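You operate a simulated robot arm through the tools that you are given. There is no shell and no other tool.

Carry out the task below with a simulated two-armed robot. There is one attempt and no reset: what you move stays moved.

TASK
Fit a new filter of the size on the job card.
Fine: line at zero first; the old one goes on the plate marked used; lid latched and air on again after. Set down upright: filter.

Only the result counts: the job must be done as asked and must still hold three seconds after the hand-in. Knocking over, shifting, dropping, spilling or breaking anything else fails it. A push-on lid holds only when it is set on centred and level and pressed home; a screw cap is set on level and turned clockwise until tight.

THE ROBOT
Two 7-joint arms with two-finger grippers on one trunk that stands fixed in place. Base frame: the origin is at the foot of the trunk, x ahead of it, y to its left, z up. Readings come in m, rad, newtons and seconds.
The left shoulder is at [0.024, 0.218, 1.28], the right one opposite. With the tool pointing down near the work surface each hand reaches from about 0.1 to 0.74 m from the base axis, measured 20 degrees to its own side. Payload 2.2 kg a hand.
Tool frame (each hand has its own): the origin (TCP) lies between the finger pads and is the grasp point; the fingertips stand 0.019 m ahead of it; z points along the fingers, y is the line along which they close. The gripper opens to 0.116 m; its body begins 0.07 m behind the TCP.
Orientation is told as [roll, pitch, yaw] about the base's x, y, z axes, in that order, counted from this pose: with the fingers straight down and closing along the base's y, the tool's x points along the base's -x, its y along +y and its z along -z.

THE INTERFACE
- The arms move only by the tool servo_tool. It takes "left_plan", "right_plan" or both (then of equal length, played together; a hand with none holds still); each is one flat list of numbers, 7 for each row, row after row: the shift along the tool's x, y, z in m, then the turn, a rotation vector about the tool's x, y, z in rad, then the finger opening in m, from 0 to 0.116. In form: [dx, dy, dz, rx, ry, rz, claw, dx, dy, dz, rx, ry, rz, claw, ...]. A call has 1 to 20 rows; each row shifts and turns the commanded pose from where the row before left it, along the tool's axes as they then stand. A row lasts 0.2 s, in which the tool goes at most 0.05 m and 0.15 rad; a call with a longer step from one row to the next is refused whole, and so is a gripper value outside its range. Where a pose cannot be reached the arm comes as near as it can. A force on the tool above 40 N (or 10 N above the force at the start of the call, whichever is more), or a blocked arm, ends the call early, and 0.2 s more pass. The fingers move at their own pace (about 0.2035 m/s each) and stop on an object; they squeeze with about 24 N. The grip force told is the motor's: it shows also when the fingers shut on nothing. Time passes only in rows, and 0.2 s behind the last, so rows that do not move let the fingers close. It gives the time, the measured TCP pose, the force on the tool (base axes), the opening and the grip force at its end, in the units of the frame above (readings bear some noise), with the torque about the TCP (base axes, N m) and any sound that the robot's microphone picked up.
- Cameras (640 x 400 px; columns grow to the right, rows downward): "scene" is now at [0.126, 0.0574, 1.4999]; the picture's right is [0.48, -0.88, 0.00], its down [-0.14, -0.08, -0.99] and it looks along [0.87, 0.47, -0.16] (base axes); focal length 214 px, centre (320, 200). "left" rides on the left gripper at [0.069, 0.015, -0.097] in its tool frame; the picture's right is [-0.21, 0.98, 0.00], its down [-0.76, -0.17, -0.63] and it looks along [-0.62, -0.13, 0.78] (tool axes); focal length 251 px, centre (320, 200). "right" rides on the right gripper at [0.069, -0.015, -0.097] in its tool frame; the picture's right is [0.21, 0.98, 0.00], its down [-0.76, 0.17, -0.63] and it looks along [-0.62, 0.14, 0.77] (tool axes); focal length 251 px, centre (320, 200). There is no depth. A picture from a camera that has moved, and an enlarged one, comes with that camera's place and axes in the base frame and with its lens. The place of the scene camera against the robot may be out by one fixed shift of up to 0.018 m in any direction.
- grab_frame(camera): a new picture of that camera. The clock stands still meanwhile.
- lift_body(by): moves the trunk up (or, below 0, down) by that many m; the arms and the scene camera ride with it, the base frame stays. It gives what a move gives, with no picture.
- head_to(pan, tilt): turns the head with the scene camera to pan (to the left, within 1.396 rad either way) and tilt (down, from -0.506 to 1.204), counted from straight ahead of the robot. It gives what a move gives.
- zoom(camera, box): a new picture of the part [left, top, right, bottom] of that camera's present view, enlarged. The clock stands still meanwhile.
- sign_off(): hands the job in; it is judged then, once.

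Nothing tells you positions but the pictures and the camera data. Unless the task says otherwise, let go and move clear before handing in.

The tools are called as a command line: name --argument value ..., lists and objects as JSON in quotes. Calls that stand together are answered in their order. servo_tool: Moves the arms, as the interface text tells. Its arguments: {"type":"object","properties":{"left_plan":{"type":"array","items":{"type":"number"}},"right_plan":{"type":"array","items":{"type":"number"}}},"required":[]} The other tools are called the same way: lift_body (by) moves the trunk up or down; head_to (pan, tilt) turns the head that bears the scene camera; grab_frame (camera) takes a picture; zoom (camera, box) takes an enlarged picture of a part of a camera's view; sign_off () hands the job in.

At the start:

```text
t: 0.0
left_tcp_pos: [0.36, 0.5479, 1.4557]
left_ee_rot: [-0.001, 0.0, 0.0]
left_force: [1.1, 0.3, -0.1]
left_ft_torque: [-0.01, 0.0, 0.0]
left_width: 0.1158
left_grip_force: 0.0
right_tcp_pos: [0.3289, 0.0199, 1.5166]
right_ee_rot: [-0.002, 0.0, 0.0]
right_force: [1.1, -0.3, 0.9]
right_ft_torque: [-0.01, -0.01, 0.0]
right_width: 0.116
right_grip_force: 0.1
trunk travel left (down, up): [-0.425, 0.065]
head pan, tilt (commanded): [0.497, 0.155]
```

scene: 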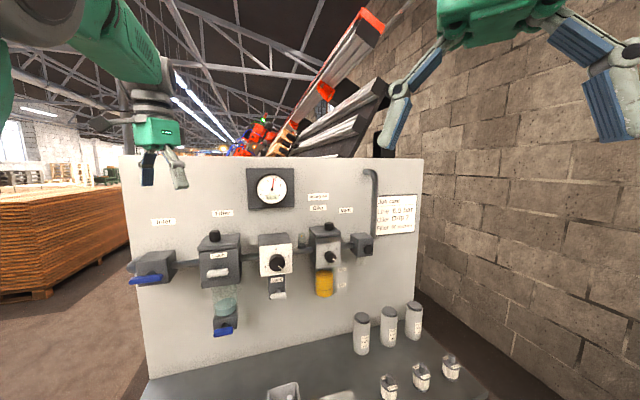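
right: 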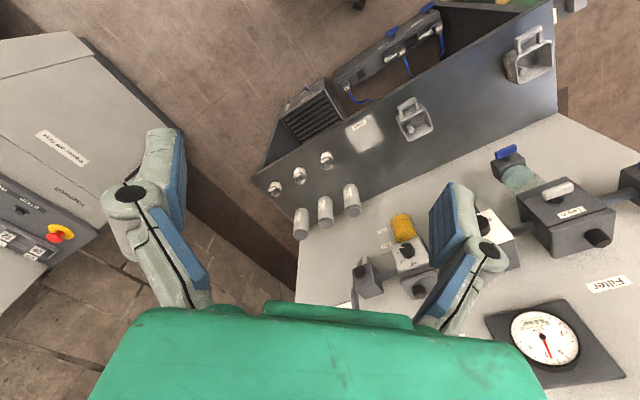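
left: 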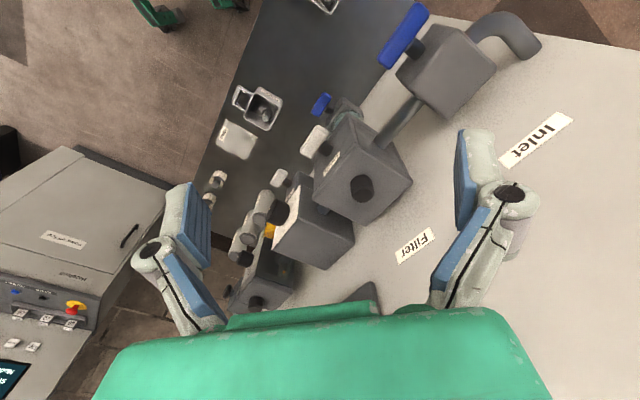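

I see a panel with an inlet valve (blue handle), a filter unit, a regulator, an oiler and a vent, along with a gauge, a job card and a bench with parts. I'll look at these in detail before moving anything.

zoom --camera "scene" --box '[360, 180, 430, 240]'

zoom --camera "scene" --box '[120, 150, 300, 350]'

zoom --camera "scene" --box '[240, 150, 400, 310]'

zoom --camera "scene" --box '[240, 290, 490, 400]'

```text
6.67 times, centred on (395, 210) of scene
camera zoom: at [0.126, 0.0574, 1.4999], right [0.48, -0.88, 0.0], down [-0.14, -0.08, -0.99], along [0.87, 0.47, -0.16], focal length 1430 px, centre (-180, 133)
```

zoom: 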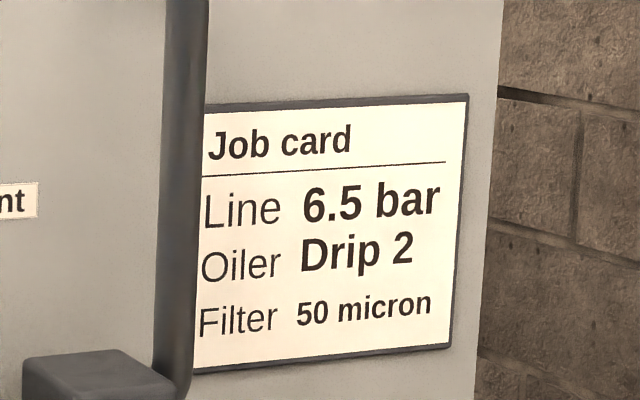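

```text
2.00 times, centred on (210, 250) of scene
camera zoom: at [0.126, 0.0574, 1.4999], right [0.48, -0.88, 0.0], down [-0.14, -0.08, -0.99], along [0.87, 0.47, -0.16], focal length 429 px, centre (540, 100)
```

zoom: 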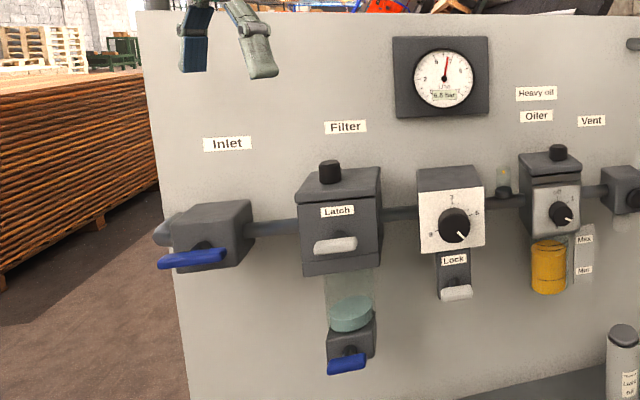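

```text
2.50 times, centred on (320, 230) of scene
camera zoom: at [0.126, 0.0574, 1.4999], right [0.48, -0.88, 0.0], down [-0.14, -0.08, -0.99], along [0.87, 0.47, -0.16], focal length 536 px, centre (320, 125)
```

zoom: 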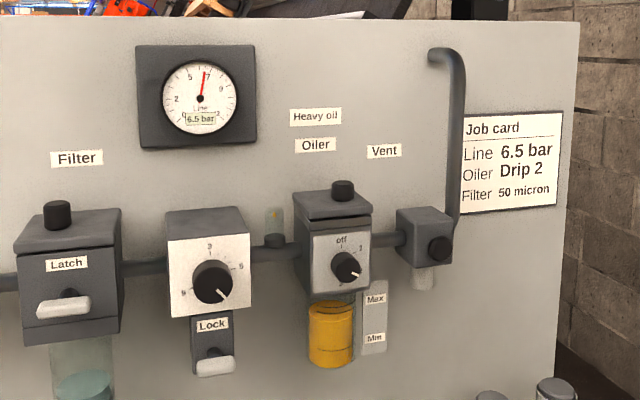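

```text
2.56 times, centred on (365, 345) of scene
camera zoom: at [0.126, 0.0574, 1.4999], right [0.48, -0.88, 0.0], down [-0.14, -0.08, -0.99], along [0.87, 0.47, -0.16], focal length 549 px, centre (205, -171)
```

zoom: 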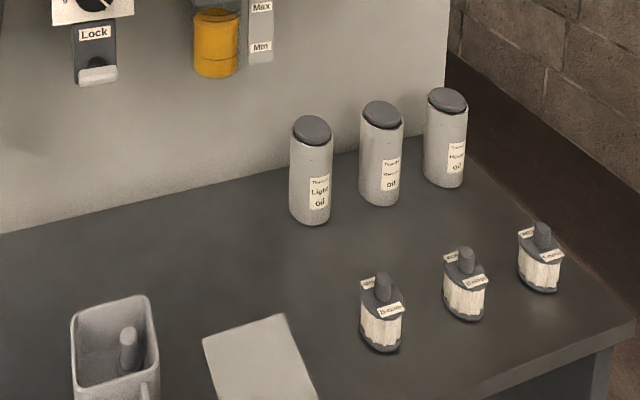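

The job card says 50 micron, and the gauge reads about 6.5 bar. I'll tilt the head down to see the bench: the three filters, the plate and the cup.

head_to --pan 0.45 --tilt 0.75

grab_frame --camera "scene"

```text
t: 1.0
left_tcp_pos: [0.3573, 0.5462, 1.4572]
left_ee_rot: [0.0, -0.001, 0.001]
left_force: [-0.4, 0.4, -0.1]
left_ft_torque: [0.02, -0.03, -0.02]
left_width: 0.1161
left_grip_force: 0.1
right_tcp_pos: [0.325, 0.0182, 1.5164]
right_ee_rot: [0.0, -0.001, -0.001]
right_force: [-0.3, -0.7, -0.8]
right_ft_torque: [-0.03, -0.01, 0.03]
right_width: 0.1163
right_grip_force: 0.0
trunk travel left (down, up): [-0.425, 0.065]
head pan, tilt (commanded): [0.45, 0.75]
```

```text
taken
camera scene: at [0.1186, 0.0493, 1.4463], right [0.44, -0.9, 0.0], down [-0.61, -0.3, -0.73], along [0.66, 0.32, -0.68], focal length 214 px, centre (320, 200)
```

scene: 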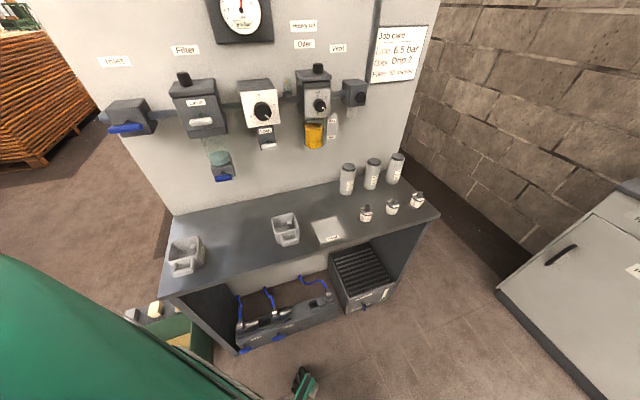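

zoom --camera "scene" --box '[150, 180, 310, 280]'

zoom --camera "scene" --box '[300, 150, 440, 250]'

zoom --camera "scene" --box '[350, 180, 430, 230]'

zoom --camera "scene" --box '[100, 60, 250, 190]'

zoom --camera "scene" --box '[230, 50, 380, 160]'

zoom --camera "scene" --box '[490, 160, 640, 360]'

```text
4.00 times, centred on (230, 230) of scene
camera zoom: at [0.1186, 0.0493, 1.4463], right [0.44, -0.9, 0.0], down [-0.61, -0.3, -0.73], along [0.66, 0.32, -0.68], focal length 858 px, centre (680, 80)
```

zoom: 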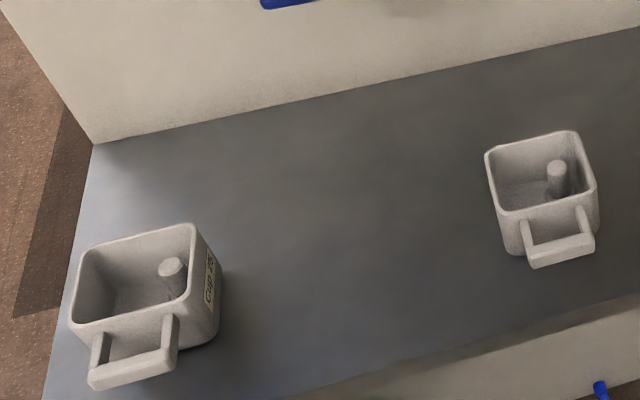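

```text
4.00 times, centred on (370, 200) of scene
camera zoom: at [0.1186, 0.0493, 1.4463], right [0.44, -0.9, 0.0], down [-0.61, -0.3, -0.73], along [0.66, 0.32, -0.68], focal length 858 px, centre (120, 200)
```

zoom: 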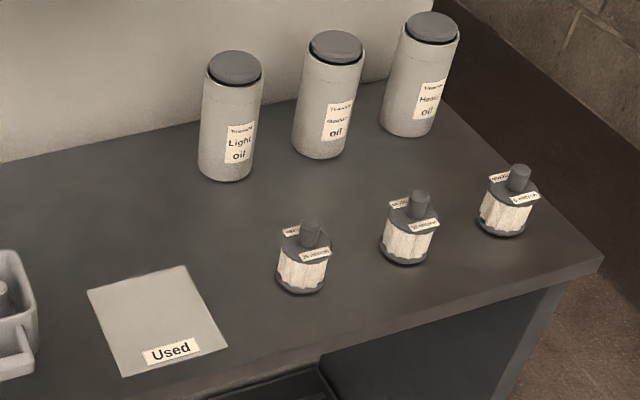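

```text
8.00 times, centred on (390, 205) of scene
camera zoom: at [0.1186, 0.0493, 1.4463], right [0.44, -0.9, 0.0], down [-0.61, -0.3, -0.73], along [0.66, 0.32, -0.68], focal length 1716 px, centre (-240, 160)
```

zoom: 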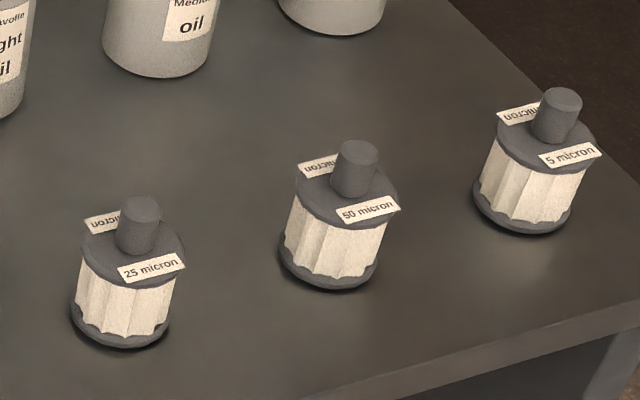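

```text
3.08 times, centred on (175, 125) of scene
camera zoom: at [0.1186, 0.0493, 1.4463], right [0.44, -0.9, 0.0], down [-0.61, -0.3, -0.73], along [0.66, 0.32, -0.68], focal length 660 px, centre (766, 431)
```

zoom: 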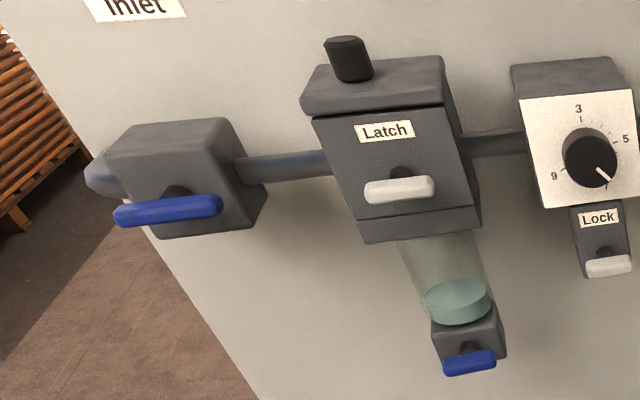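

```text
3.64 times, centred on (305, 105) of scene
camera zoom: at [0.1186, 0.0493, 1.4463], right [0.44, -0.9, 0.0], down [-0.61, -0.3, -0.73], along [0.66, 0.32, -0.68], focal length 780 px, centre (374, 546)
```

zoom: 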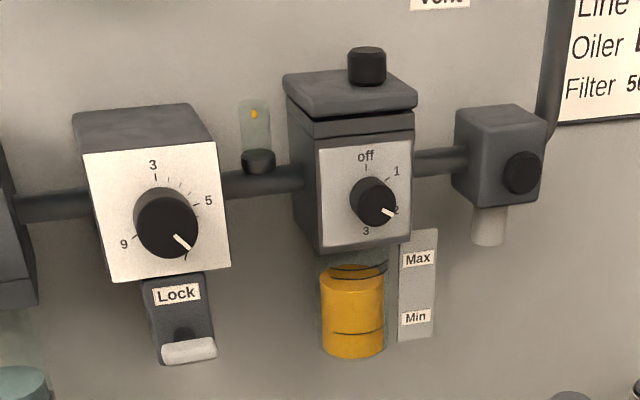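

```text
2.00 times, centred on (565, 260) of scene
camera zoom: at [0.1186, 0.0493, 1.4463], right [0.44, -0.9, 0.0], down [-0.61, -0.3, -0.73], along [0.66, 0.32, -0.68], focal length 429 px, centre (-170, 80)
```

zoom: 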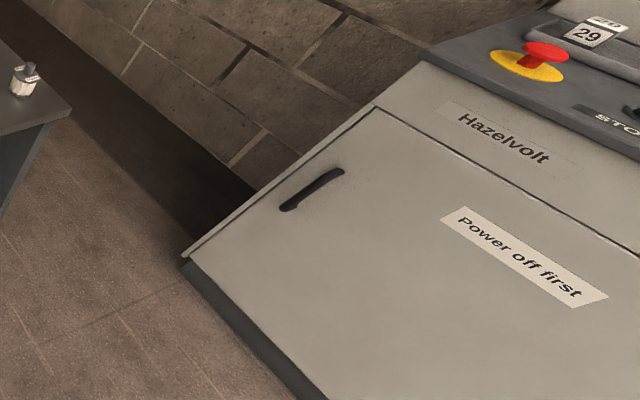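

The 50 micron filter is the middle one of the three, and the "Used" plate lies to its left. Next I'll check the filter unit, inlet and vent from the hand cameras.

zoom --camera "left" --box '[200, 80, 420, 300]'

zoom --camera "left" --box '[340, 0, 580, 150]'

zoom --camera "right" --box '[340, 120, 640, 310]'

zoom --camera "scene" --box '[160, 220, 220, 280]'

```text
1.82 times, centred on (310, 190) of left
camera zoom: at [0.2891, 0.562, 1.5535], right [0.21, 0.98, 0.0], down [0.76, -0.17, 0.63], along [0.62, -0.14, -0.77], focal length 457 px, centre (338, 218)
```

zoom: 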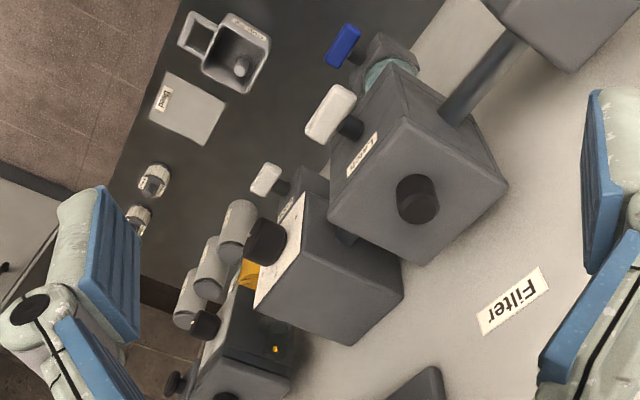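

```text
2.67 times, centred on (460, 75) of left
camera zoom: at [0.2891, 0.562, 1.5535], right [0.21, 0.98, 0.0], down [0.76, -0.17, 0.63], along [0.62, -0.14, -0.77], focal length 670 px, centre (-53, 533)
```

zoom: 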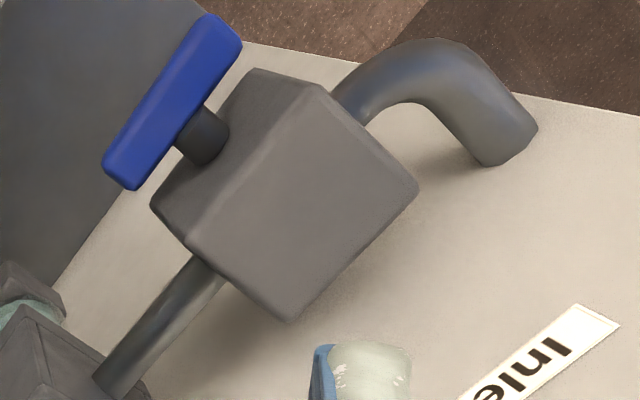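

```text
2.11 times, centred on (490, 215) of right
camera zoom: at [0.2555, 0.0031, 1.6134], right [-0.21, 0.98, 0.0], down [0.76, 0.17, 0.63], along [0.62, 0.14, -0.77], focal length 529 px, centre (-38, 168)
```

zoom: 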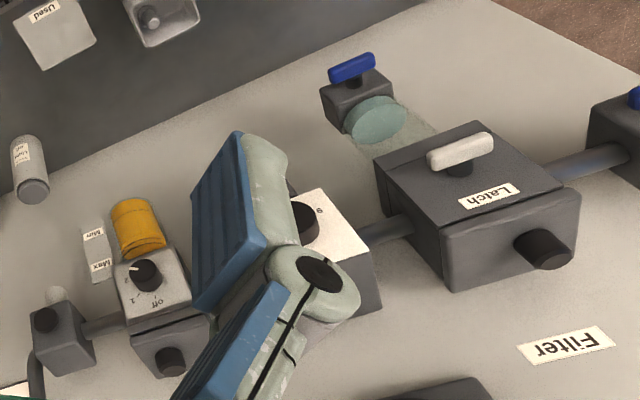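

```text
6.67 times, centred on (190, 250) of scene
camera zoom: at [0.1186, 0.0493, 1.4463], right [0.44, -0.9, 0.0], down [-0.61, -0.3, -0.73], along [0.66, 0.32, -0.68], focal length 1430 px, centre (1187, -133)
```

zoom: 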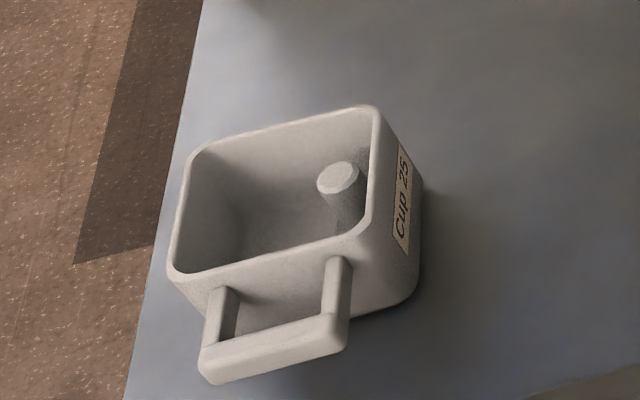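

I've located the filter unit roughly at (0.49, 0.57, 1.27), with the latch lever in front of it, the inlet lever to its left and the vent far to its right. The panel faces the robot at about 45°. I'll move the right arm aside and turn the left hand to point at the panel.

servo_tool --left_plan '[0, 0, 0, 0, 0, -0.1309, 0.116, 0, 0, 0, 0, 0, -0.1309, 0.116, 0, 0, 0, 0, 0, -0.1309, 0.116, 0, 0, 0, 0, 0, -0.1309, 0.116, 0, 0, 0, 0, 0, -0.1309, 0.116, 0, 0, 0, 0, 0, -0.1309, 0.116, 0, 0, 0, 0, -0.1428, 0, 0.116, 0, 0, 0, 0, -0.1428, 0, 0.116, 0, 0, 0, 0, -0.1428, 0, 0.116, 0, 0, 0, 0, -0.1428, 0, 0.116, 0, 0, 0, 0, -0.1428, 0, 0.116, 0, 0, 0, 0, -0.1428, 0, 0.116]' --right_plan '[0, -0.03, 0, 0, 0, 0, 0.116, 0, -0.03, 0, 0, 0, 0, 0.116, 0, -0.03, 0, 0, 0, 0, 0.116, 0, -0.03, 0, 0, 0, 0, 0.116, 0, -0.03, 0, 0, 0, 0, 0.116, 0, -0.03, 0, 0, 0, 0, 0.116, 0, -0.03, 0, 0, 0, 0, 0.116, 0, -0.03, 0, 0, 0, 0, 0.116, 0, -0.03, 0, 0, 0, 0, 0.116, 0, -0.03, 0, 0, 0, 0, 0.116, 0, -0.03, 0, 0, 0, 0, 0.116, 0, 0, 0, 0, 0, 0, 0.116]'

grab_frame --camera "left"

grab_frame --camera "right"

grab_frame --camera "scene"

```text
t: 3.6
left_tcp_pos: [0.3747, 0.5742, 1.4569]
left_ee_rot: [0.002, -0.86, 0.784]
left_force: [0.1, 0.3, -0.3]
left_ft_torque: [0.02, 0.01, -0.01]
left_width: 0.1158
left_grip_force: 0.1
left hand out of reach, approached as far as the arm can: row 11, 12
right_tcp_pos: [0.3268, -0.3143, 1.5137]
right_ee_rot: [0.0, 0.0, -0.001]
right_force: [0.0, -0.3, -0.8]
right_ft_torque: [-0.04, 0.04, -0.01]
right_width: 0.1159
right_grip_force: 0.1
trunk travel left (down, up): [-0.425, 0.065]
head pan, tilt (commanded): [0.45, 0.75]
```

```text
taken
camera left: at [0.2814, 0.5013, 1.4661], right [-0.59, 0.79, 0.16], down [0.13, -0.11, 0.99], along [0.8, 0.6, -0.04], focal length 251 px, centre (320, 200)
```

left: 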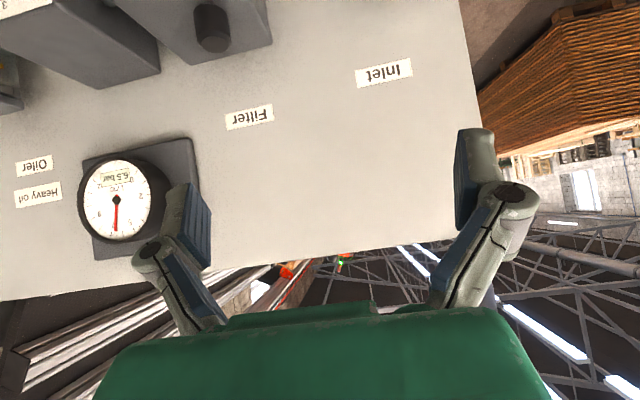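

```text
taken
camera right: at [0.2581, -0.3297, 1.6113], right [-0.21, 0.98, 0.0], down [0.76, 0.17, 0.63], along [0.62, 0.14, -0.77], focal length 251 px, centre (320, 200)
```

right: 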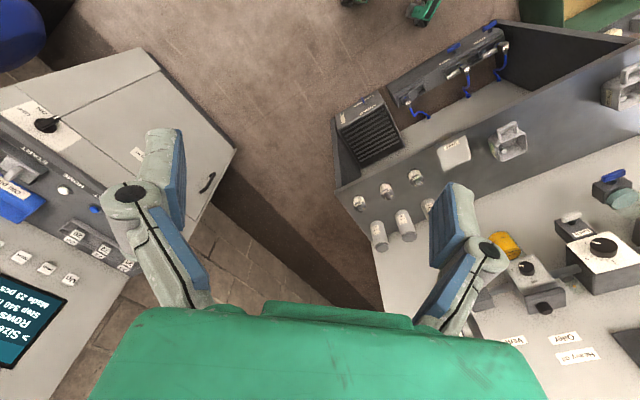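

```text
taken
camera scene: at [0.1226, 0.0392, 1.4481], right [0.36, -0.93, 0.0], down [-0.62, -0.24, -0.74], along [0.69, 0.27, -0.67], focal length 214 px, centre (320, 200)
```

scene: 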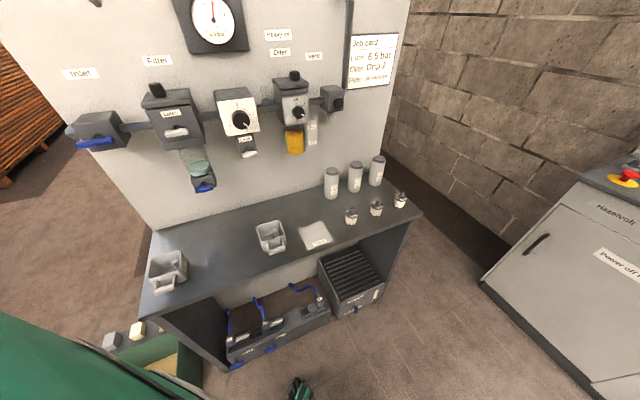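

The left arm stopped short because it is folded too tightly at this height. I'll check how its elbow sits before choosing a trunk height.

head_to --pan 1.2 --tilt 0.6

grab_frame --camera "scene"

```text
t: 4.7
left_tcp_pos: [0.3733, 0.5727, 1.4564]
left_ee_rot: [-0.002, -0.857, 0.786]
left_force: [0.3, 0.6, 0.8]
left_ft_torque: [0.0, 0.0, -0.02]
left_width: 0.1162
left_grip_force: 0.0
right_tcp_pos: [0.3257, -0.3139, 1.5136]
right_ee_rot: [0.002, -0.003, 0.001]
right_force: [1.8, -0.4, 0.2]
right_ft_torque: [0.01, -0.01, 0.02]
right_width: 0.116
right_grip_force: 0.2
trunk travel left (down, up): [-0.425, 0.065]
head pan, tilt (commanded): [1.201, 0.6]
```

```text
taken
camera scene: at [0.1227, 0.0396, 1.4507], right [0.36, -0.93, 0.0], down [-0.6, -0.23, -0.76], along [0.71, 0.28, -0.64], focal length 214 px, centre (320, 200)
```

scene: 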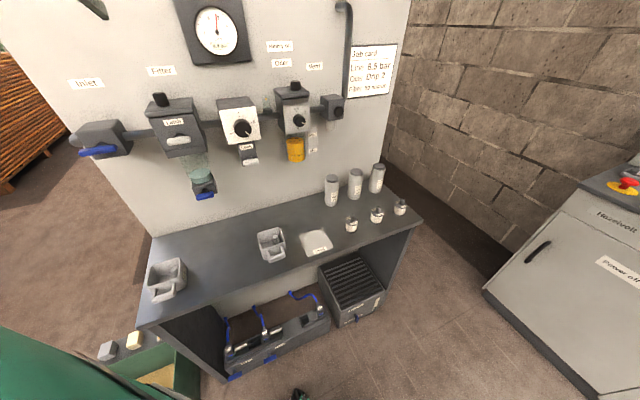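

head_to --pan 1.2 --tilt 0.6

grab_frame --camera "scene"

```text
t: 5.3
left_tcp_pos: [0.3731, 0.5733, 1.4571]
left_ee_rot: [-0.004, -0.857, 0.788]
left_force: [0.1, -0.9, 0.5]
left_ft_torque: [-0.04, 0.0, 0.02]
left_width: 0.1159
left_grip_force: 0.1
right_tcp_pos: [0.3262, -0.3149, 1.5143]
right_ee_rot: [0.001, -0.002, -0.001]
right_force: [0.4, 0.6, 0.3]
right_ft_torque: [0.02, -0.02, 0.01]
right_width: 0.116
right_grip_force: 0.0
trunk travel left (down, up): [-0.425, 0.065]
head pan, tilt (commanded): [1.201, 0.6]
```

```text
taken
camera scene: at [0.1229, 0.0397, 1.4509], right [0.36, -0.93, 0.0], down [-0.6, -0.23, -0.77], along [0.71, 0.28, -0.64], focal length 214 px, centre (320, 200)
```

scene: 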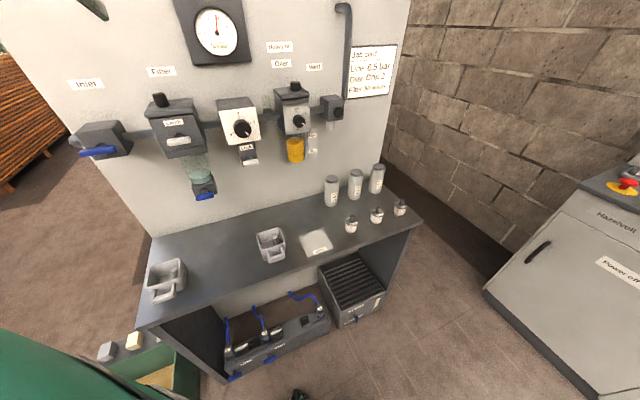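

head_to --pan 0.35 --tilt 0.5

grab_frame --camera "scene"

```text
t: 6.5
left_tcp_pos: [0.3742, 0.5717, 1.4574]
left_ee_rot: [0.005, -0.858, 0.781]
left_force: [0.1, 0.7, 0.2]
left_ft_torque: [0.04, -0.02, 0.01]
left_width: 0.1162
left_grip_force: 0.2
right_tcp_pos: [0.3263, -0.3165, 1.5136]
right_ee_rot: [0.002, -0.001, 0.001]
right_force: [1.2, 0.1, 0.1]
right_ft_torque: [0.04, -0.03, 0.0]
right_width: 0.1162
right_grip_force: 0.1
trunk travel left (down, up): [-0.425, 0.065]
head pan, tilt (commanded): [0.351, 0.499]
```

```text
taken
camera scene: at [0.1291, 0.0399, 1.4682], right [0.34, -0.94, 0.0], down [-0.45, -0.16, -0.88], along [0.82, 0.3, -0.48], focal length 214 px, centre (320, 200)
```

scene: 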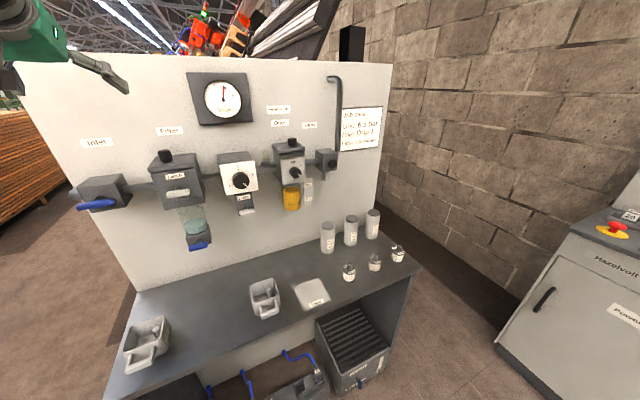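

The head was bumping the folded left arm, so I'll leave the head near this pan. Next I'll shift the left hand to the right, away from the panel, where the arm is less folded.

servo_tool --left_plan '[0.0147, -0.0365, -0.0169, 0, 0, 0, 0.116, 0.0147, -0.0365, -0.0169, 0, 0, 0, 0.116, 0.0147, -0.0365, -0.0169, 0, 0, 0, 0.116, 0.0147, -0.0365, -0.0169, 0, 0, 0, 0.116, 0.0147, -0.0365, -0.0169, 0, 0, 0, 0.116, 0.0147, -0.0365, -0.0169, 0, 0, 0, 0.116]'

grab_frame --camera "scene"

grab_frame --camera "left"

```text
t: 7.9
left_tcp_pos: [0.5246, 0.4122, 1.4517]
left_ee_rot: [-0.002, -0.852, 0.789]
left_force: [-0.4, -0.2, -0.8]
left_ft_torque: [-0.04, -0.02, 0.04]
left_width: 0.1159
left_grip_force: 0.0
left hand out of reach, approached as far as the arm can: row 1, 2, 3, 4, 5, 6
right_tcp_pos: [0.3265, -0.3169, 1.5141]
right_ee_rot: [0.002, -0.003, 0.001]
right_force: [-0.8, 0.0, 0.7]
right_ft_torque: [0.04, -0.02, 0.01]
right_width: 0.1161
right_grip_force: 0.0
trunk travel left (down, up): [-0.425, 0.065]
head pan, tilt (commanded): [0.351, 0.499]
```

```text
taken
camera scene: at [0.1329, 0.0327, 1.4727], right [0.29, -0.96, 0.0], down [-0.42, -0.12, -0.9], along [0.86, 0.26, -0.44], focal length 214 px, centre (320, 200)
```

scene: 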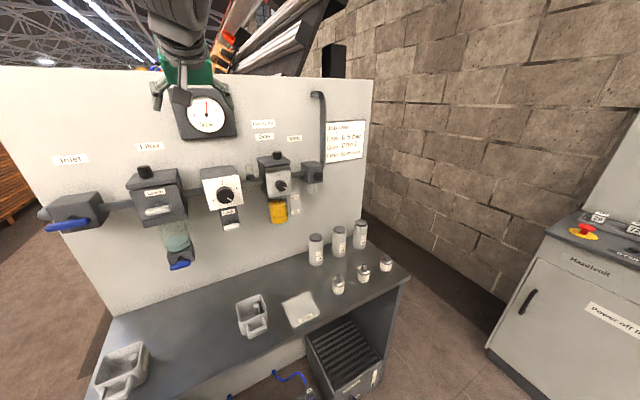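

```text
taken
camera left: at [0.4324, 0.3387, 1.4633], right [-0.59, 0.79, 0.16], down [0.13, -0.1, 0.99], along [0.79, 0.61, -0.04], focal length 251 px, centre (320, 200)
```

left: 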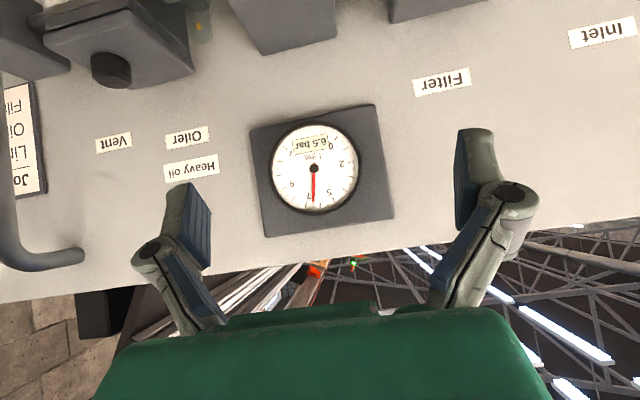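

The arm still can't point horizontally at this height, so I'll go back to a steeper downward angle, retreat, then lower the hand below the shoulder before tilting up again.

servo_tool --left_plan '[0, 0, 0, 0, 0.1428, 0, 0.116, 0, 0, 0, 0, 0.1428, 0, 0.116, 0, 0, 0, 0, 0.1428, 0, 0.116, 0, 0, 0, 0, 0.1428, 0, 0.116, 0, 0, 0, 0, 0.1428, 0, 0.116]'

```text
t: 9.1
left_tcp_pos: [0.5244, 0.4118, 1.449]
left_ee_rot: [0.003, -0.142, 0.785]
left_force: [0.2, -0.3, -2.1]
left_ft_torque: [-0.01, -0.01, -0.02]
left_width: 0.116
left_grip_force: 0.1
right_tcp_pos: [0.3274, -0.3143, 1.515]
right_ee_rot: [0.003, 0.0, 0.0]
right_force: [0.8, -0.4, -0.5]
right_ft_torque: [0.02, 0.03, -0.03]
right_width: 0.1161
right_grip_force: 0.0
trunk travel left (down, up): [-0.425, 0.065]
head pan, tilt (commanded): [0.351, 0.499]
```

servo_tool --left_plan '[0.0448, 0, -0.0064, 0, 0, 0, 0.116, 0.0448, 0, -0.0064, 0, 0, 0, 0.116, 0.0448, 0, -0.0064, 0, 0, 0, 0.116, 0.0448, 0, -0.0064, 0, 0, 0, 0.116, 0.0448, 0, -0.0064, 0, 0, 0, 0.116, 0.0059, 0, 0.0413, 0, 0, 0, 0.116, 0.0059, 0, 0.0413, 0, 0, 0, 0.116, 0.0059, 0, 0.0413, 0, 0, 0, 0.116, 0.0059, 0, 0.0413, 0, 0, 0, 0.116, 0.0059, 0, 0.0413, 0, 0, 0, 0.116, 0.0059, 0, 0.0413, 0, 0, 0, 0.116]'

grab_frame --camera "scene"

```text
t: 11.5
left_tcp_pos: [0.4519, 0.2873, 1.2065]
left_ee_rot: [-0.001, -0.146, 0.785]
left_force: [0.8, -0.2, -0.6]
left_ft_torque: [-0.01, 0.01, 0.02]
left_width: 0.1161
left_grip_force: 0.1
left hand out of reach, approached as far as the arm can: row 3, 4, 5, 6
right_tcp_pos: [0.3277, -0.3141, 1.513]
right_ee_rot: [-0.001, -0.001, 0.0]
right_force: [-0.3, 0.6, 0.1]
right_ft_torque: [0.01, 0.0, 0.0]
right_width: 0.1162
right_grip_force: 0.0
trunk travel left (down, up): [-0.425, 0.065]
head pan, tilt (commanded): [0.351, 0.499]
```

```text
taken
camera scene: at [0.1311, 0.0419, 1.468], right [0.34, -0.94, 0.0], down [-0.45, -0.17, -0.88], along [0.82, 0.3, -0.48], focal length 214 px, centre (320, 200)
```

scene: 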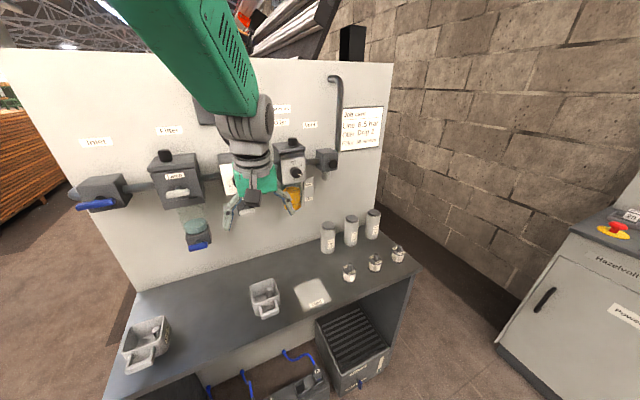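

servo_tool --left_plan '[0, 0, 0, 0, -0.142, 0, 0.116, 0, 0, 0, 0, -0.142, 0, 0.116, 0, 0, 0, 0, -0.142, 0, 0.116, 0, 0, 0, 0, -0.142, 0, 0.116, 0, 0, 0, 0, -0.142, 0, 0.116]'

grab_frame --camera "scene"

```text
t: 12.7
left_tcp_pos: [0.4495, 0.2869, 1.2093]
left_ee_rot: [-0.018, -0.842, 0.802]
left_force: [0.1, 0.5, -0.4]
left_ft_torque: [0.02, -0.03, -0.04]
left_width: 0.116
left_grip_force: 0.1
right_tcp_pos: [0.3256, -0.3176, 1.5133]
right_ee_rot: [0.005, -0.002, -0.001]
right_force: [0.3, -0.2, -0.4]
right_ft_torque: [0.02, 0.0, 0.02]
right_width: 0.1159
right_grip_force: 0.0
trunk travel left (down, up): [-0.425, 0.065]
head pan, tilt (commanded): [0.351, 0.499]
```

```text
taken
camera scene: at [0.1356, 0.0189, 1.4756], right [0.14, -0.99, 0.0], down [-0.4, -0.05, -0.91], along [0.9, 0.12, -0.41], focal length 214 px, centre (320, 200)
```

scene: 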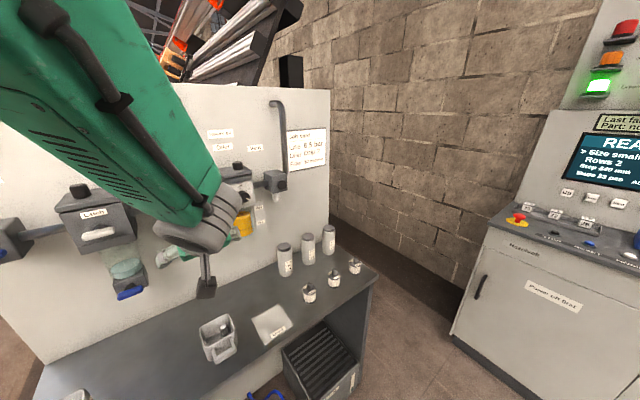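

The forearm crosses in front of the head when the tool points outward at the panel. I'll go back to a downward tool, which suits this arm, and take a close look at the inlet and latch levers.

servo_tool --left_plan '[0, 0, 0, 0, 0.142, 0, 0.116, 0, 0, 0, 0, 0.142, 0, 0.116, 0, 0, 0, 0, 0.142, 0, 0.116, 0, 0, 0, 0, 0.142, 0, 0.116, 0, 0, 0, 0, 0.142, 0, 0.116, -0.0094, 0.0292, -0.024, 0, 0, 0, 0.116, -0.0094, 0.0292, -0.024, 0, 0, 0, 0.116, -0.0094, 0.0292, -0.024, 0, 0, 0, 0.116, -0.0094, 0.0292, -0.024, 0, 0, 0, 0.116, -0.0094, 0.0292, -0.024, 0, 0, 0, 0.116, -0.0094, 0.0292, -0.024, 0, 0, 0, 0.116, -0.0094, 0.0292, -0.024, 0, 0, 0, 0.116, -0.0094, 0.0292, -0.024, 0, 0, 0, 0.116]'

grab_frame --camera "left"

grab_frame --camera "scene"

```text
t: 15.5
left_tcp_pos: [0.3392, 0.4871, 1.398]
left_ee_rot: [-0.004, -0.14, 0.788]
left_force: [-0.8, 1.4, -0.7]
left_ft_torque: [-0.04, -0.01, -0.02]
left_width: 0.1158
left_grip_force: 0.1
left hand out of reach, approached as far as the arm can: row 13
right_tcp_pos: [0.3279, -0.304, 1.5167]
right_ee_rot: [-0.007, -0.003, 0.002]
right_force: [0.3, 1.0, 0.8]
right_ft_torque: [-0.08, -0.01, 0.01]
right_width: 0.1163
right_grip_force: 0.1
trunk travel left (down, up): [-0.425, 0.065]
head pan, tilt (commanded): [0.351, 0.499]
```

```text
taken
camera left: at [0.2715, 0.4407, 1.4842], right [-0.54, 0.84, 0.03], down [0.58, 0.35, 0.73], along [0.61, 0.41, -0.68], focal length 251 px, centre (320, 200)
```

left: 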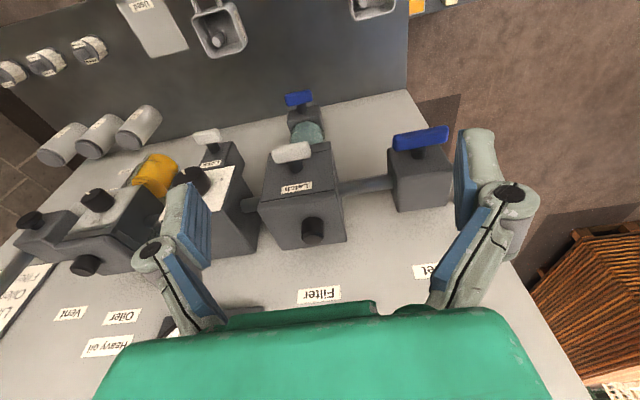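

```text
taken
camera scene: at [0.1289, 0.0526, 1.468], right [0.34, -0.94, 0.01], down [-0.45, -0.17, -0.88], along [0.82, 0.3, -0.48], focal length 214 px, centre (320, 200)
```

scene: 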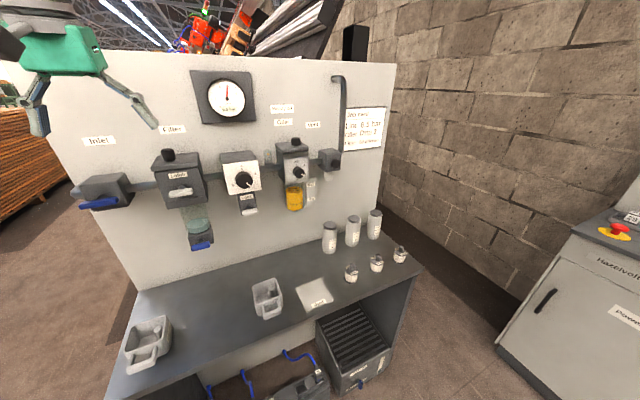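

zoom --camera "left" --box '[230, 120, 390, 260]'

zoom --camera "left" --box '[350, 100, 470, 220]'

zoom --camera "left" --box '[0, 140, 240, 300]'

```text
2.86 times, centred on (310, 190) of left
camera zoom: at [0.2715, 0.4407, 1.4842], right [-0.54, 0.84, 0.03], down [0.58, 0.35, 0.73], along [0.61, 0.41, -0.68], focal length 718 px, centre (349, 229)
```

zoom: 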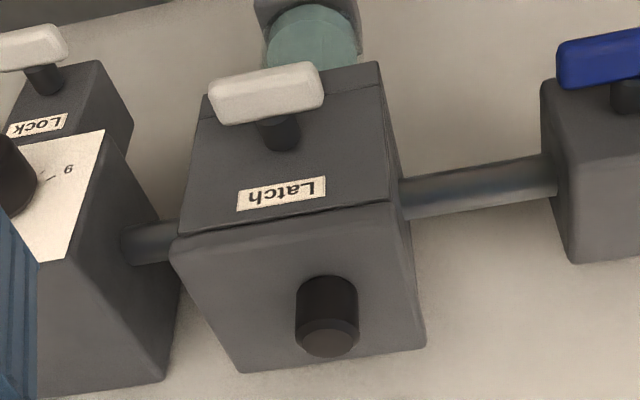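

```text
3.33 times, centred on (410, 160) of left
camera zoom: at [0.2715, 0.4407, 1.4842], right [-0.54, 0.84, 0.03], down [0.58, 0.35, 0.73], along [0.61, 0.41, -0.68], focal length 838 px, centre (20, 333)
```

zoom: 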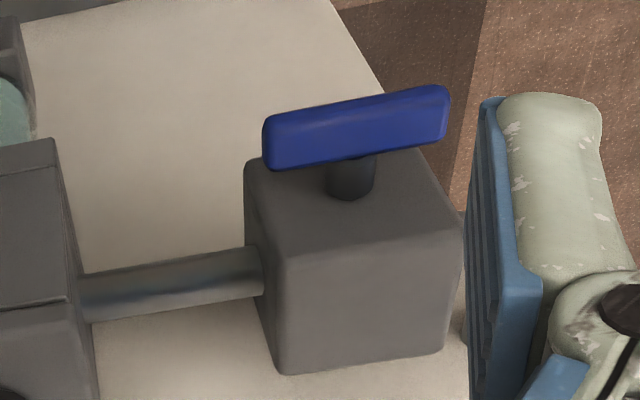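

```text
2.50 times, centred on (120, 220) of left
camera zoom: at [0.2715, 0.4407, 1.4842], right [-0.54, 0.84, 0.03], down [0.58, 0.35, 0.73], along [0.61, 0.41, -0.68], focal length 629 px, centre (820, 150)
```

zoom: 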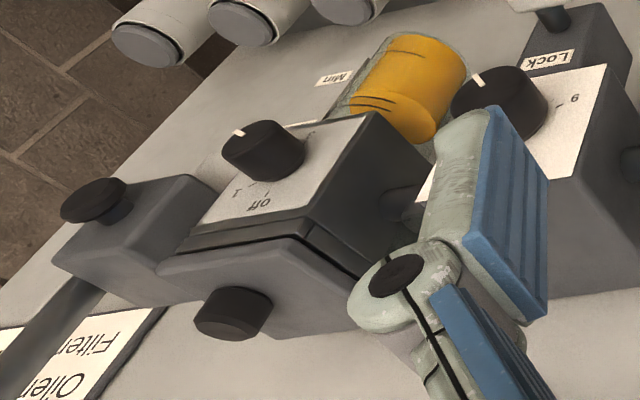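

I now have the panel's frame: it is turned about 45°. The inlet T-handle is near (0.345, 0.638, 1.232), the latch lever near (0.45, 0.52, 1.223), and the vent has a mushroom button near (0.78, 0.23, 1.22). I'll hover the closed left fingertips above the right end of the inlet handle.

servo_tool --left_plan '[0, 0, 0, 0, -0.115, 0, 0.08, 0, 0, 0, 0, -0.115, 0, 0.04, 0, 0, 0, 0, -0.115, 0, 0, 0, 0, 0, 0, -0.115, 0, 0, -0.0076, 0.0168, 0.033, 0, 0, 0, 0, -0.0076, 0.0168, 0.033, 0, 0, 0, 0, -0.0076, 0.0168, 0.033, 0, 0, 0, 0]'

grab_frame --camera "left"

grab_frame --camera "scene"

```text
t: 17.1
left_tcp_pos: [0.3541, 0.5674, 1.3345]
left_ee_rot: [0.001, -0.603, 0.784]
left_force: [-0.9, 0.3, -0.1]
left_ft_torque: [0.0, 0.01, -0.03]
left_width: 0.0003
left_grip_force: 23.7
right_tcp_pos: [0.3258, -0.3126, 1.5147]
right_ee_rot: [0.0, -0.002, 0.0]
right_force: [0.7, -0.6, 0.1]
right_ft_torque: [-0.05, 0.01, 0.01]
right_width: 0.116
right_grip_force: 0.0
trunk travel left (down, up): [-0.425, 0.065]
head pan, tilt (commanded): [0.351, 0.499]
```

```text
taken
camera left: at [0.2659, 0.5, 1.3742], right [-0.57, 0.82, 0.12], down [0.3, 0.07, 0.95], along [0.77, 0.57, -0.29], focal length 251 px, centre (320, 200)
```

left: 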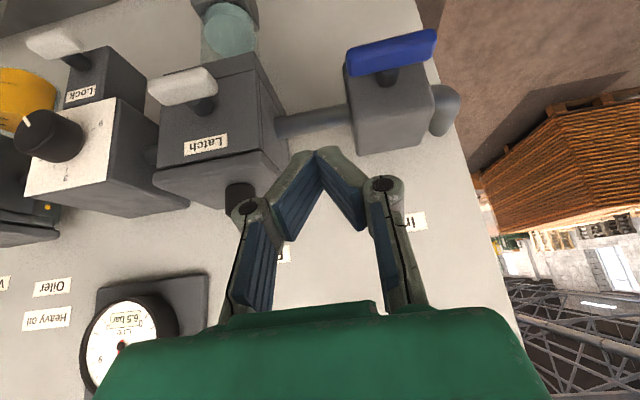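

```text
taken
camera scene: at [0.1289, 0.0427, 1.4682], right [0.34, -0.94, 0.0], down [-0.45, -0.17, -0.88], along [0.82, 0.3, -0.48], focal length 214 px, centre (320, 200)
```

scene: 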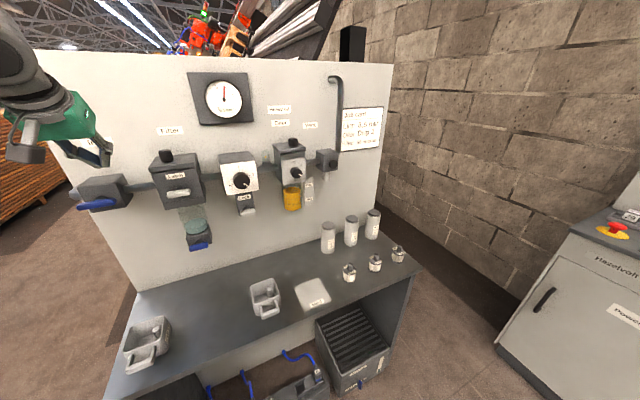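

servo_tool --left_plan '[0, 0.0165, 0.038, 0, 0, 0, 0, 0, 0.0165, 0.038, 0, 0, 0, 0]'

grab_frame --camera "left"

zoom --camera "scene" --box '[0, 60, 220, 260]'

```text
t: 17.7
left_tcp_pos: [0.3598, 0.6226, 1.2709]
left_ee_rot: [0.002, -0.605, 0.787]
left_force: [0.6, 0.0, 0.0]
left_ft_torque: [-0.02, 0.0, 0.0]
left_width: 0.0
left_grip_force: 23.5
right_tcp_pos: [0.326, -0.3136, 1.5152]
right_ee_rot: [0.002, -0.001, 0.002]
right_force: [-1.0, -0.1, 0.3]
right_ft_torque: [0.01, -0.04, -0.03]
right_width: 0.1162
right_grip_force: 0.1
trunk travel left (down, up): [-0.425, 0.065]
head pan, tilt (commanded): [0.351, 0.499]
```

```text
taken
camera left: at [0.2709, 0.5534, 1.3116], right [-0.57, 0.82, 0.12], down [0.3, 0.07, 0.95], along [0.77, 0.57, -0.29], focal length 251 px, centre (320, 200)
```

left: 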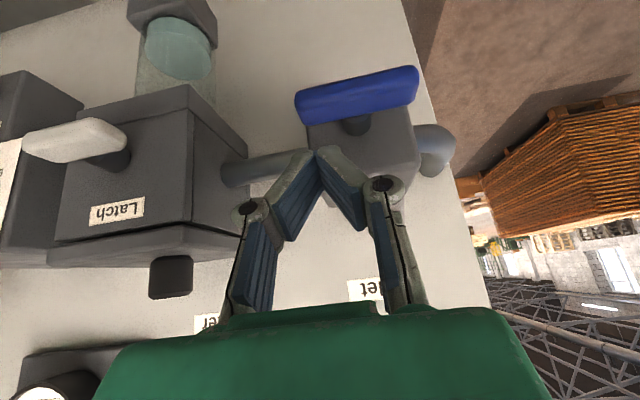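

```text
2.00 times, centred on (110, 160) of scene
camera zoom: at [0.1289, 0.0431, 1.4682], right [0.34, -0.94, 0.0], down [-0.45, -0.17, -0.88], along [0.82, 0.3, -0.48], focal length 429 px, centre (740, 280)
```

zoom: 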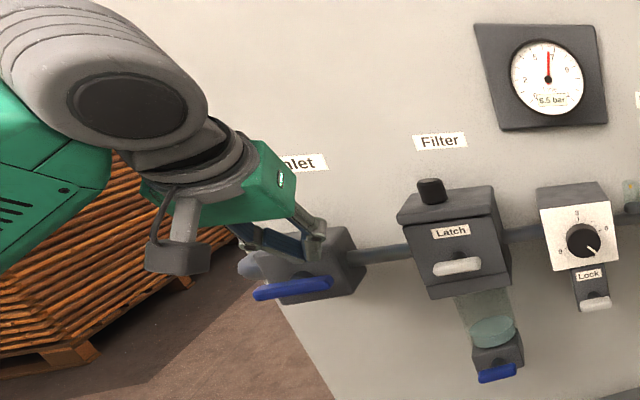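

The fingertip is about 3 cm above the right end of the inlet handle. I'll press that end down so the handle turns clockwise, which should close it, following the arc.

servo_tool --left_plan '[0.00847, -0.0007, 0.01238, 0, 0, 0, 0, 0.00847, -0.0007, 0.01238, 0, 0, 0, 0, 0.0045, -0.0025, 0.0066, 0, 0, 0, 0, 0.0045, -0.0025, 0.0066, 0, 0, 0, 0]'

grab_frame --camera "left"

zoom --camera "scene" --box '[0, 60, 220, 260]'

```text
t: 18.4
left_tcp_pos: [0.3594, 0.6198, 1.2507]
left_ee_rot: [-0.01, -0.632, 0.799]
left_force: [-5.7, 0.3, 10.9]
left_ft_torque: [0.06, 0.18, 0.04]
left_width: 0.0002
left_grip_force: 28.2
right_tcp_pos: [0.3208, -0.3154, 1.5149]
right_ee_rot: [0.001, -0.002, 0.0]
right_force: [0.5, -0.8, -0.4]
right_ft_torque: [-0.02, 0.02, -0.01]
right_width: 0.116
right_grip_force: 0.0
trunk travel left (down, up): [-0.425, 0.065]
head pan, tilt (commanded): [0.351, 0.499]
stopped in row 3 (left hand): the force on the tool passed its limit at 50 N (the readings are from after the stop); the commanded pose is now the measured one
```

```text
taken
camera left: at [0.2703, 0.5516, 1.2866], right [-0.57, 0.81, 0.12], down [0.28, 0.06, 0.96], along [0.77, 0.58, -0.26], focal length 251 px, centre (320, 200)
```

left: 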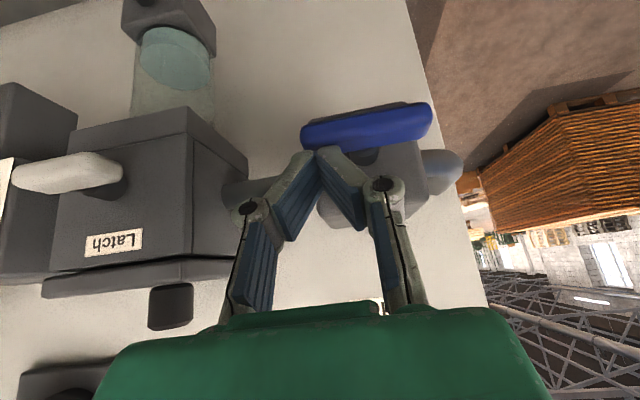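

```text
2.00 times, centred on (110, 160) of scene
camera zoom: at [0.1256, 0.0403, 1.4686], right [0.34, -0.94, 0.0], down [-0.45, -0.16, -0.88], along [0.82, 0.3, -0.48], focal length 429 px, centre (740, 280)
```

zoom: 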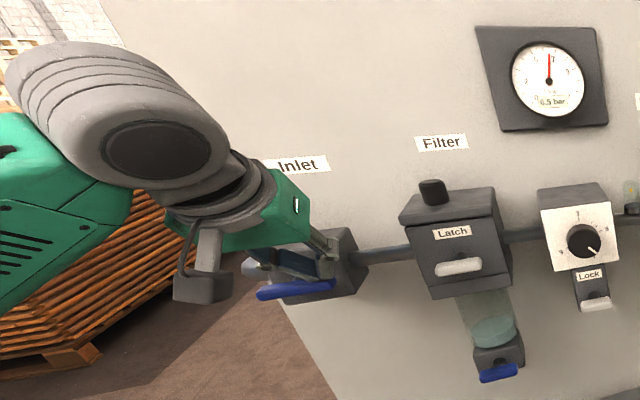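

zoom --camera "left" --box '[240, 60, 460, 240]'

```text
2.22 times, centred on (350, 150) of left
camera zoom: at [0.2703, 0.5516, 1.2866], right [-0.57, 0.81, 0.12], down [0.28, 0.06, 0.96], along [0.77, 0.58, -0.26], focal length 559 px, centre (253, 311)
```

zoom: 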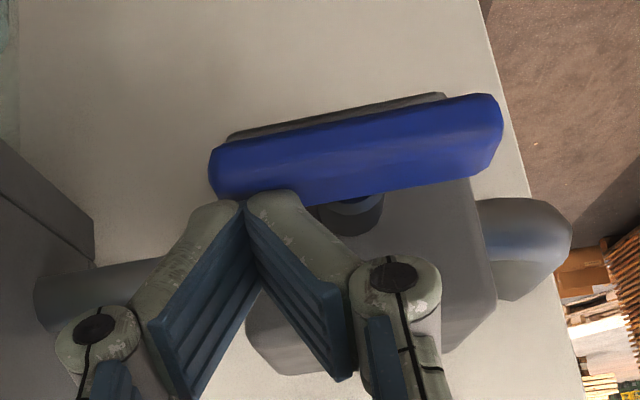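

The tip sits on the right end of the handle. The push stopped on the force limit, so I'll press again more slowly to see whether the handle turns this way.

servo_tool --left_plan '[0.0012, 0, 0.0016, 0, 0, 0, 0, 0.0012, 0, 0.0016, 0, 0, 0, 0, 0.0012, 0, 0.0016, 0, 0, 0, 0, 0.0012, 0, 0.0016, 0, 0, 0, 0, 0.0012, 0, 0.0016, 0, 0, 0, 0]'

zoom --camera "left" --box '[240, 60, 460, 240]'

```text
t: 19.1
left_tcp_pos: [0.3597, 0.622, 1.2501]
left_ee_rot: [-0.017, -0.646, 0.801]
left_force: [-6.7, -0.9, 13.0]
left_ft_torque: [0.01, 0.18, -0.01]
left_width: 0.0062
left_grip_force: 28.3
right_tcp_pos: [0.3216, -0.3158, 1.5158]
right_ee_rot: [0.002, -0.002, -0.003]
right_force: [-0.4, 0.0, 0.5]
right_ft_torque: [0.0, 0.02, -0.02]
right_width: 0.116
right_grip_force: 0.0
trunk travel left (down, up): [-0.425, 0.065]
head pan, tilt (commanded): [0.351, 0.499]
stopped in row 3 (left hand): the force on the tool passed its limit at 44 N (the readings are from after the stop); the commanded pose is now the measured one
```

```text
2.22 times, centred on (350, 150) of left
camera zoom: at [0.271, 0.5513, 1.2848], right [-0.58, 0.81, 0.12], down [0.27, 0.05, 0.96], along [0.77, 0.59, -0.24], focal length 559 px, centre (253, 311)
```

zoom: 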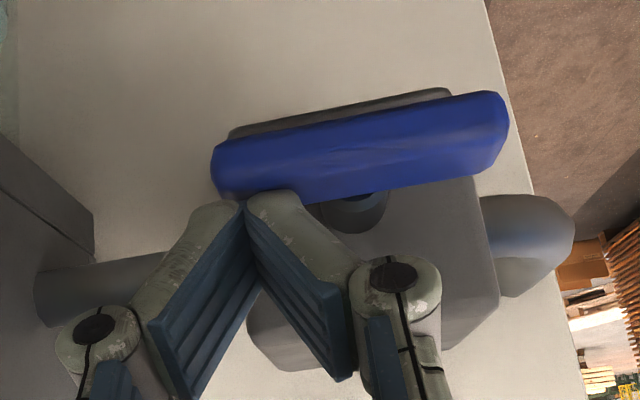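

The handle is hard-stopped in that direction, so it must close the other way. I'll lift, move over to the left end and press there.

servo_tool --left_plan '[-0.0179, 0, -0.0241, 0, 0, 0, 0, 0, 0.0265, 0, 0, 0, 0, 0, 0, 0.0265, 0, 0, 0, 0, 0, 0.009, 0, 0.012, 0, 0, 0, 0, 0.0045, 0, 0.006, 0, 0, 0, 0]'

zoom --camera "left" --box '[240, 60, 460, 240]'

```text
t: 20.3
left_tcp_pos: [0.3246, 0.6593, 1.2532]
left_ee_rot: [-0.014, -0.641, 0.802]
left_force: [-0.7, 0.3, -0.3]
left_ft_torque: [-0.04, 0.01, -0.01]
left_width: 0.0001
left_grip_force: 28.4
right_tcp_pos: [0.322, -0.3139, 1.5159]
right_ee_rot: [0.0, -0.004, 0.0]
right_force: [-0.6, 0.2, -0.8]
right_ft_torque: [0.02, -0.01, 0.03]
right_width: 0.1159
right_grip_force: 0.1
trunk travel left (down, up): [-0.425, 0.065]
head pan, tilt (commanded): [0.351, 0.499]
```

```text
2.22 times, centred on (350, 150) of left
camera zoom: at [0.2343, 0.5903, 1.2886], right [-0.58, 0.81, 0.12], down [0.27, 0.05, 0.96], along [0.77, 0.58, -0.25], focal length 559 px, centre (253, 311)
```

zoom: 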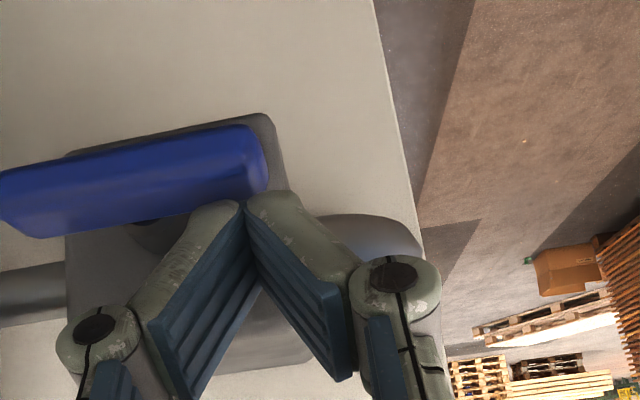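

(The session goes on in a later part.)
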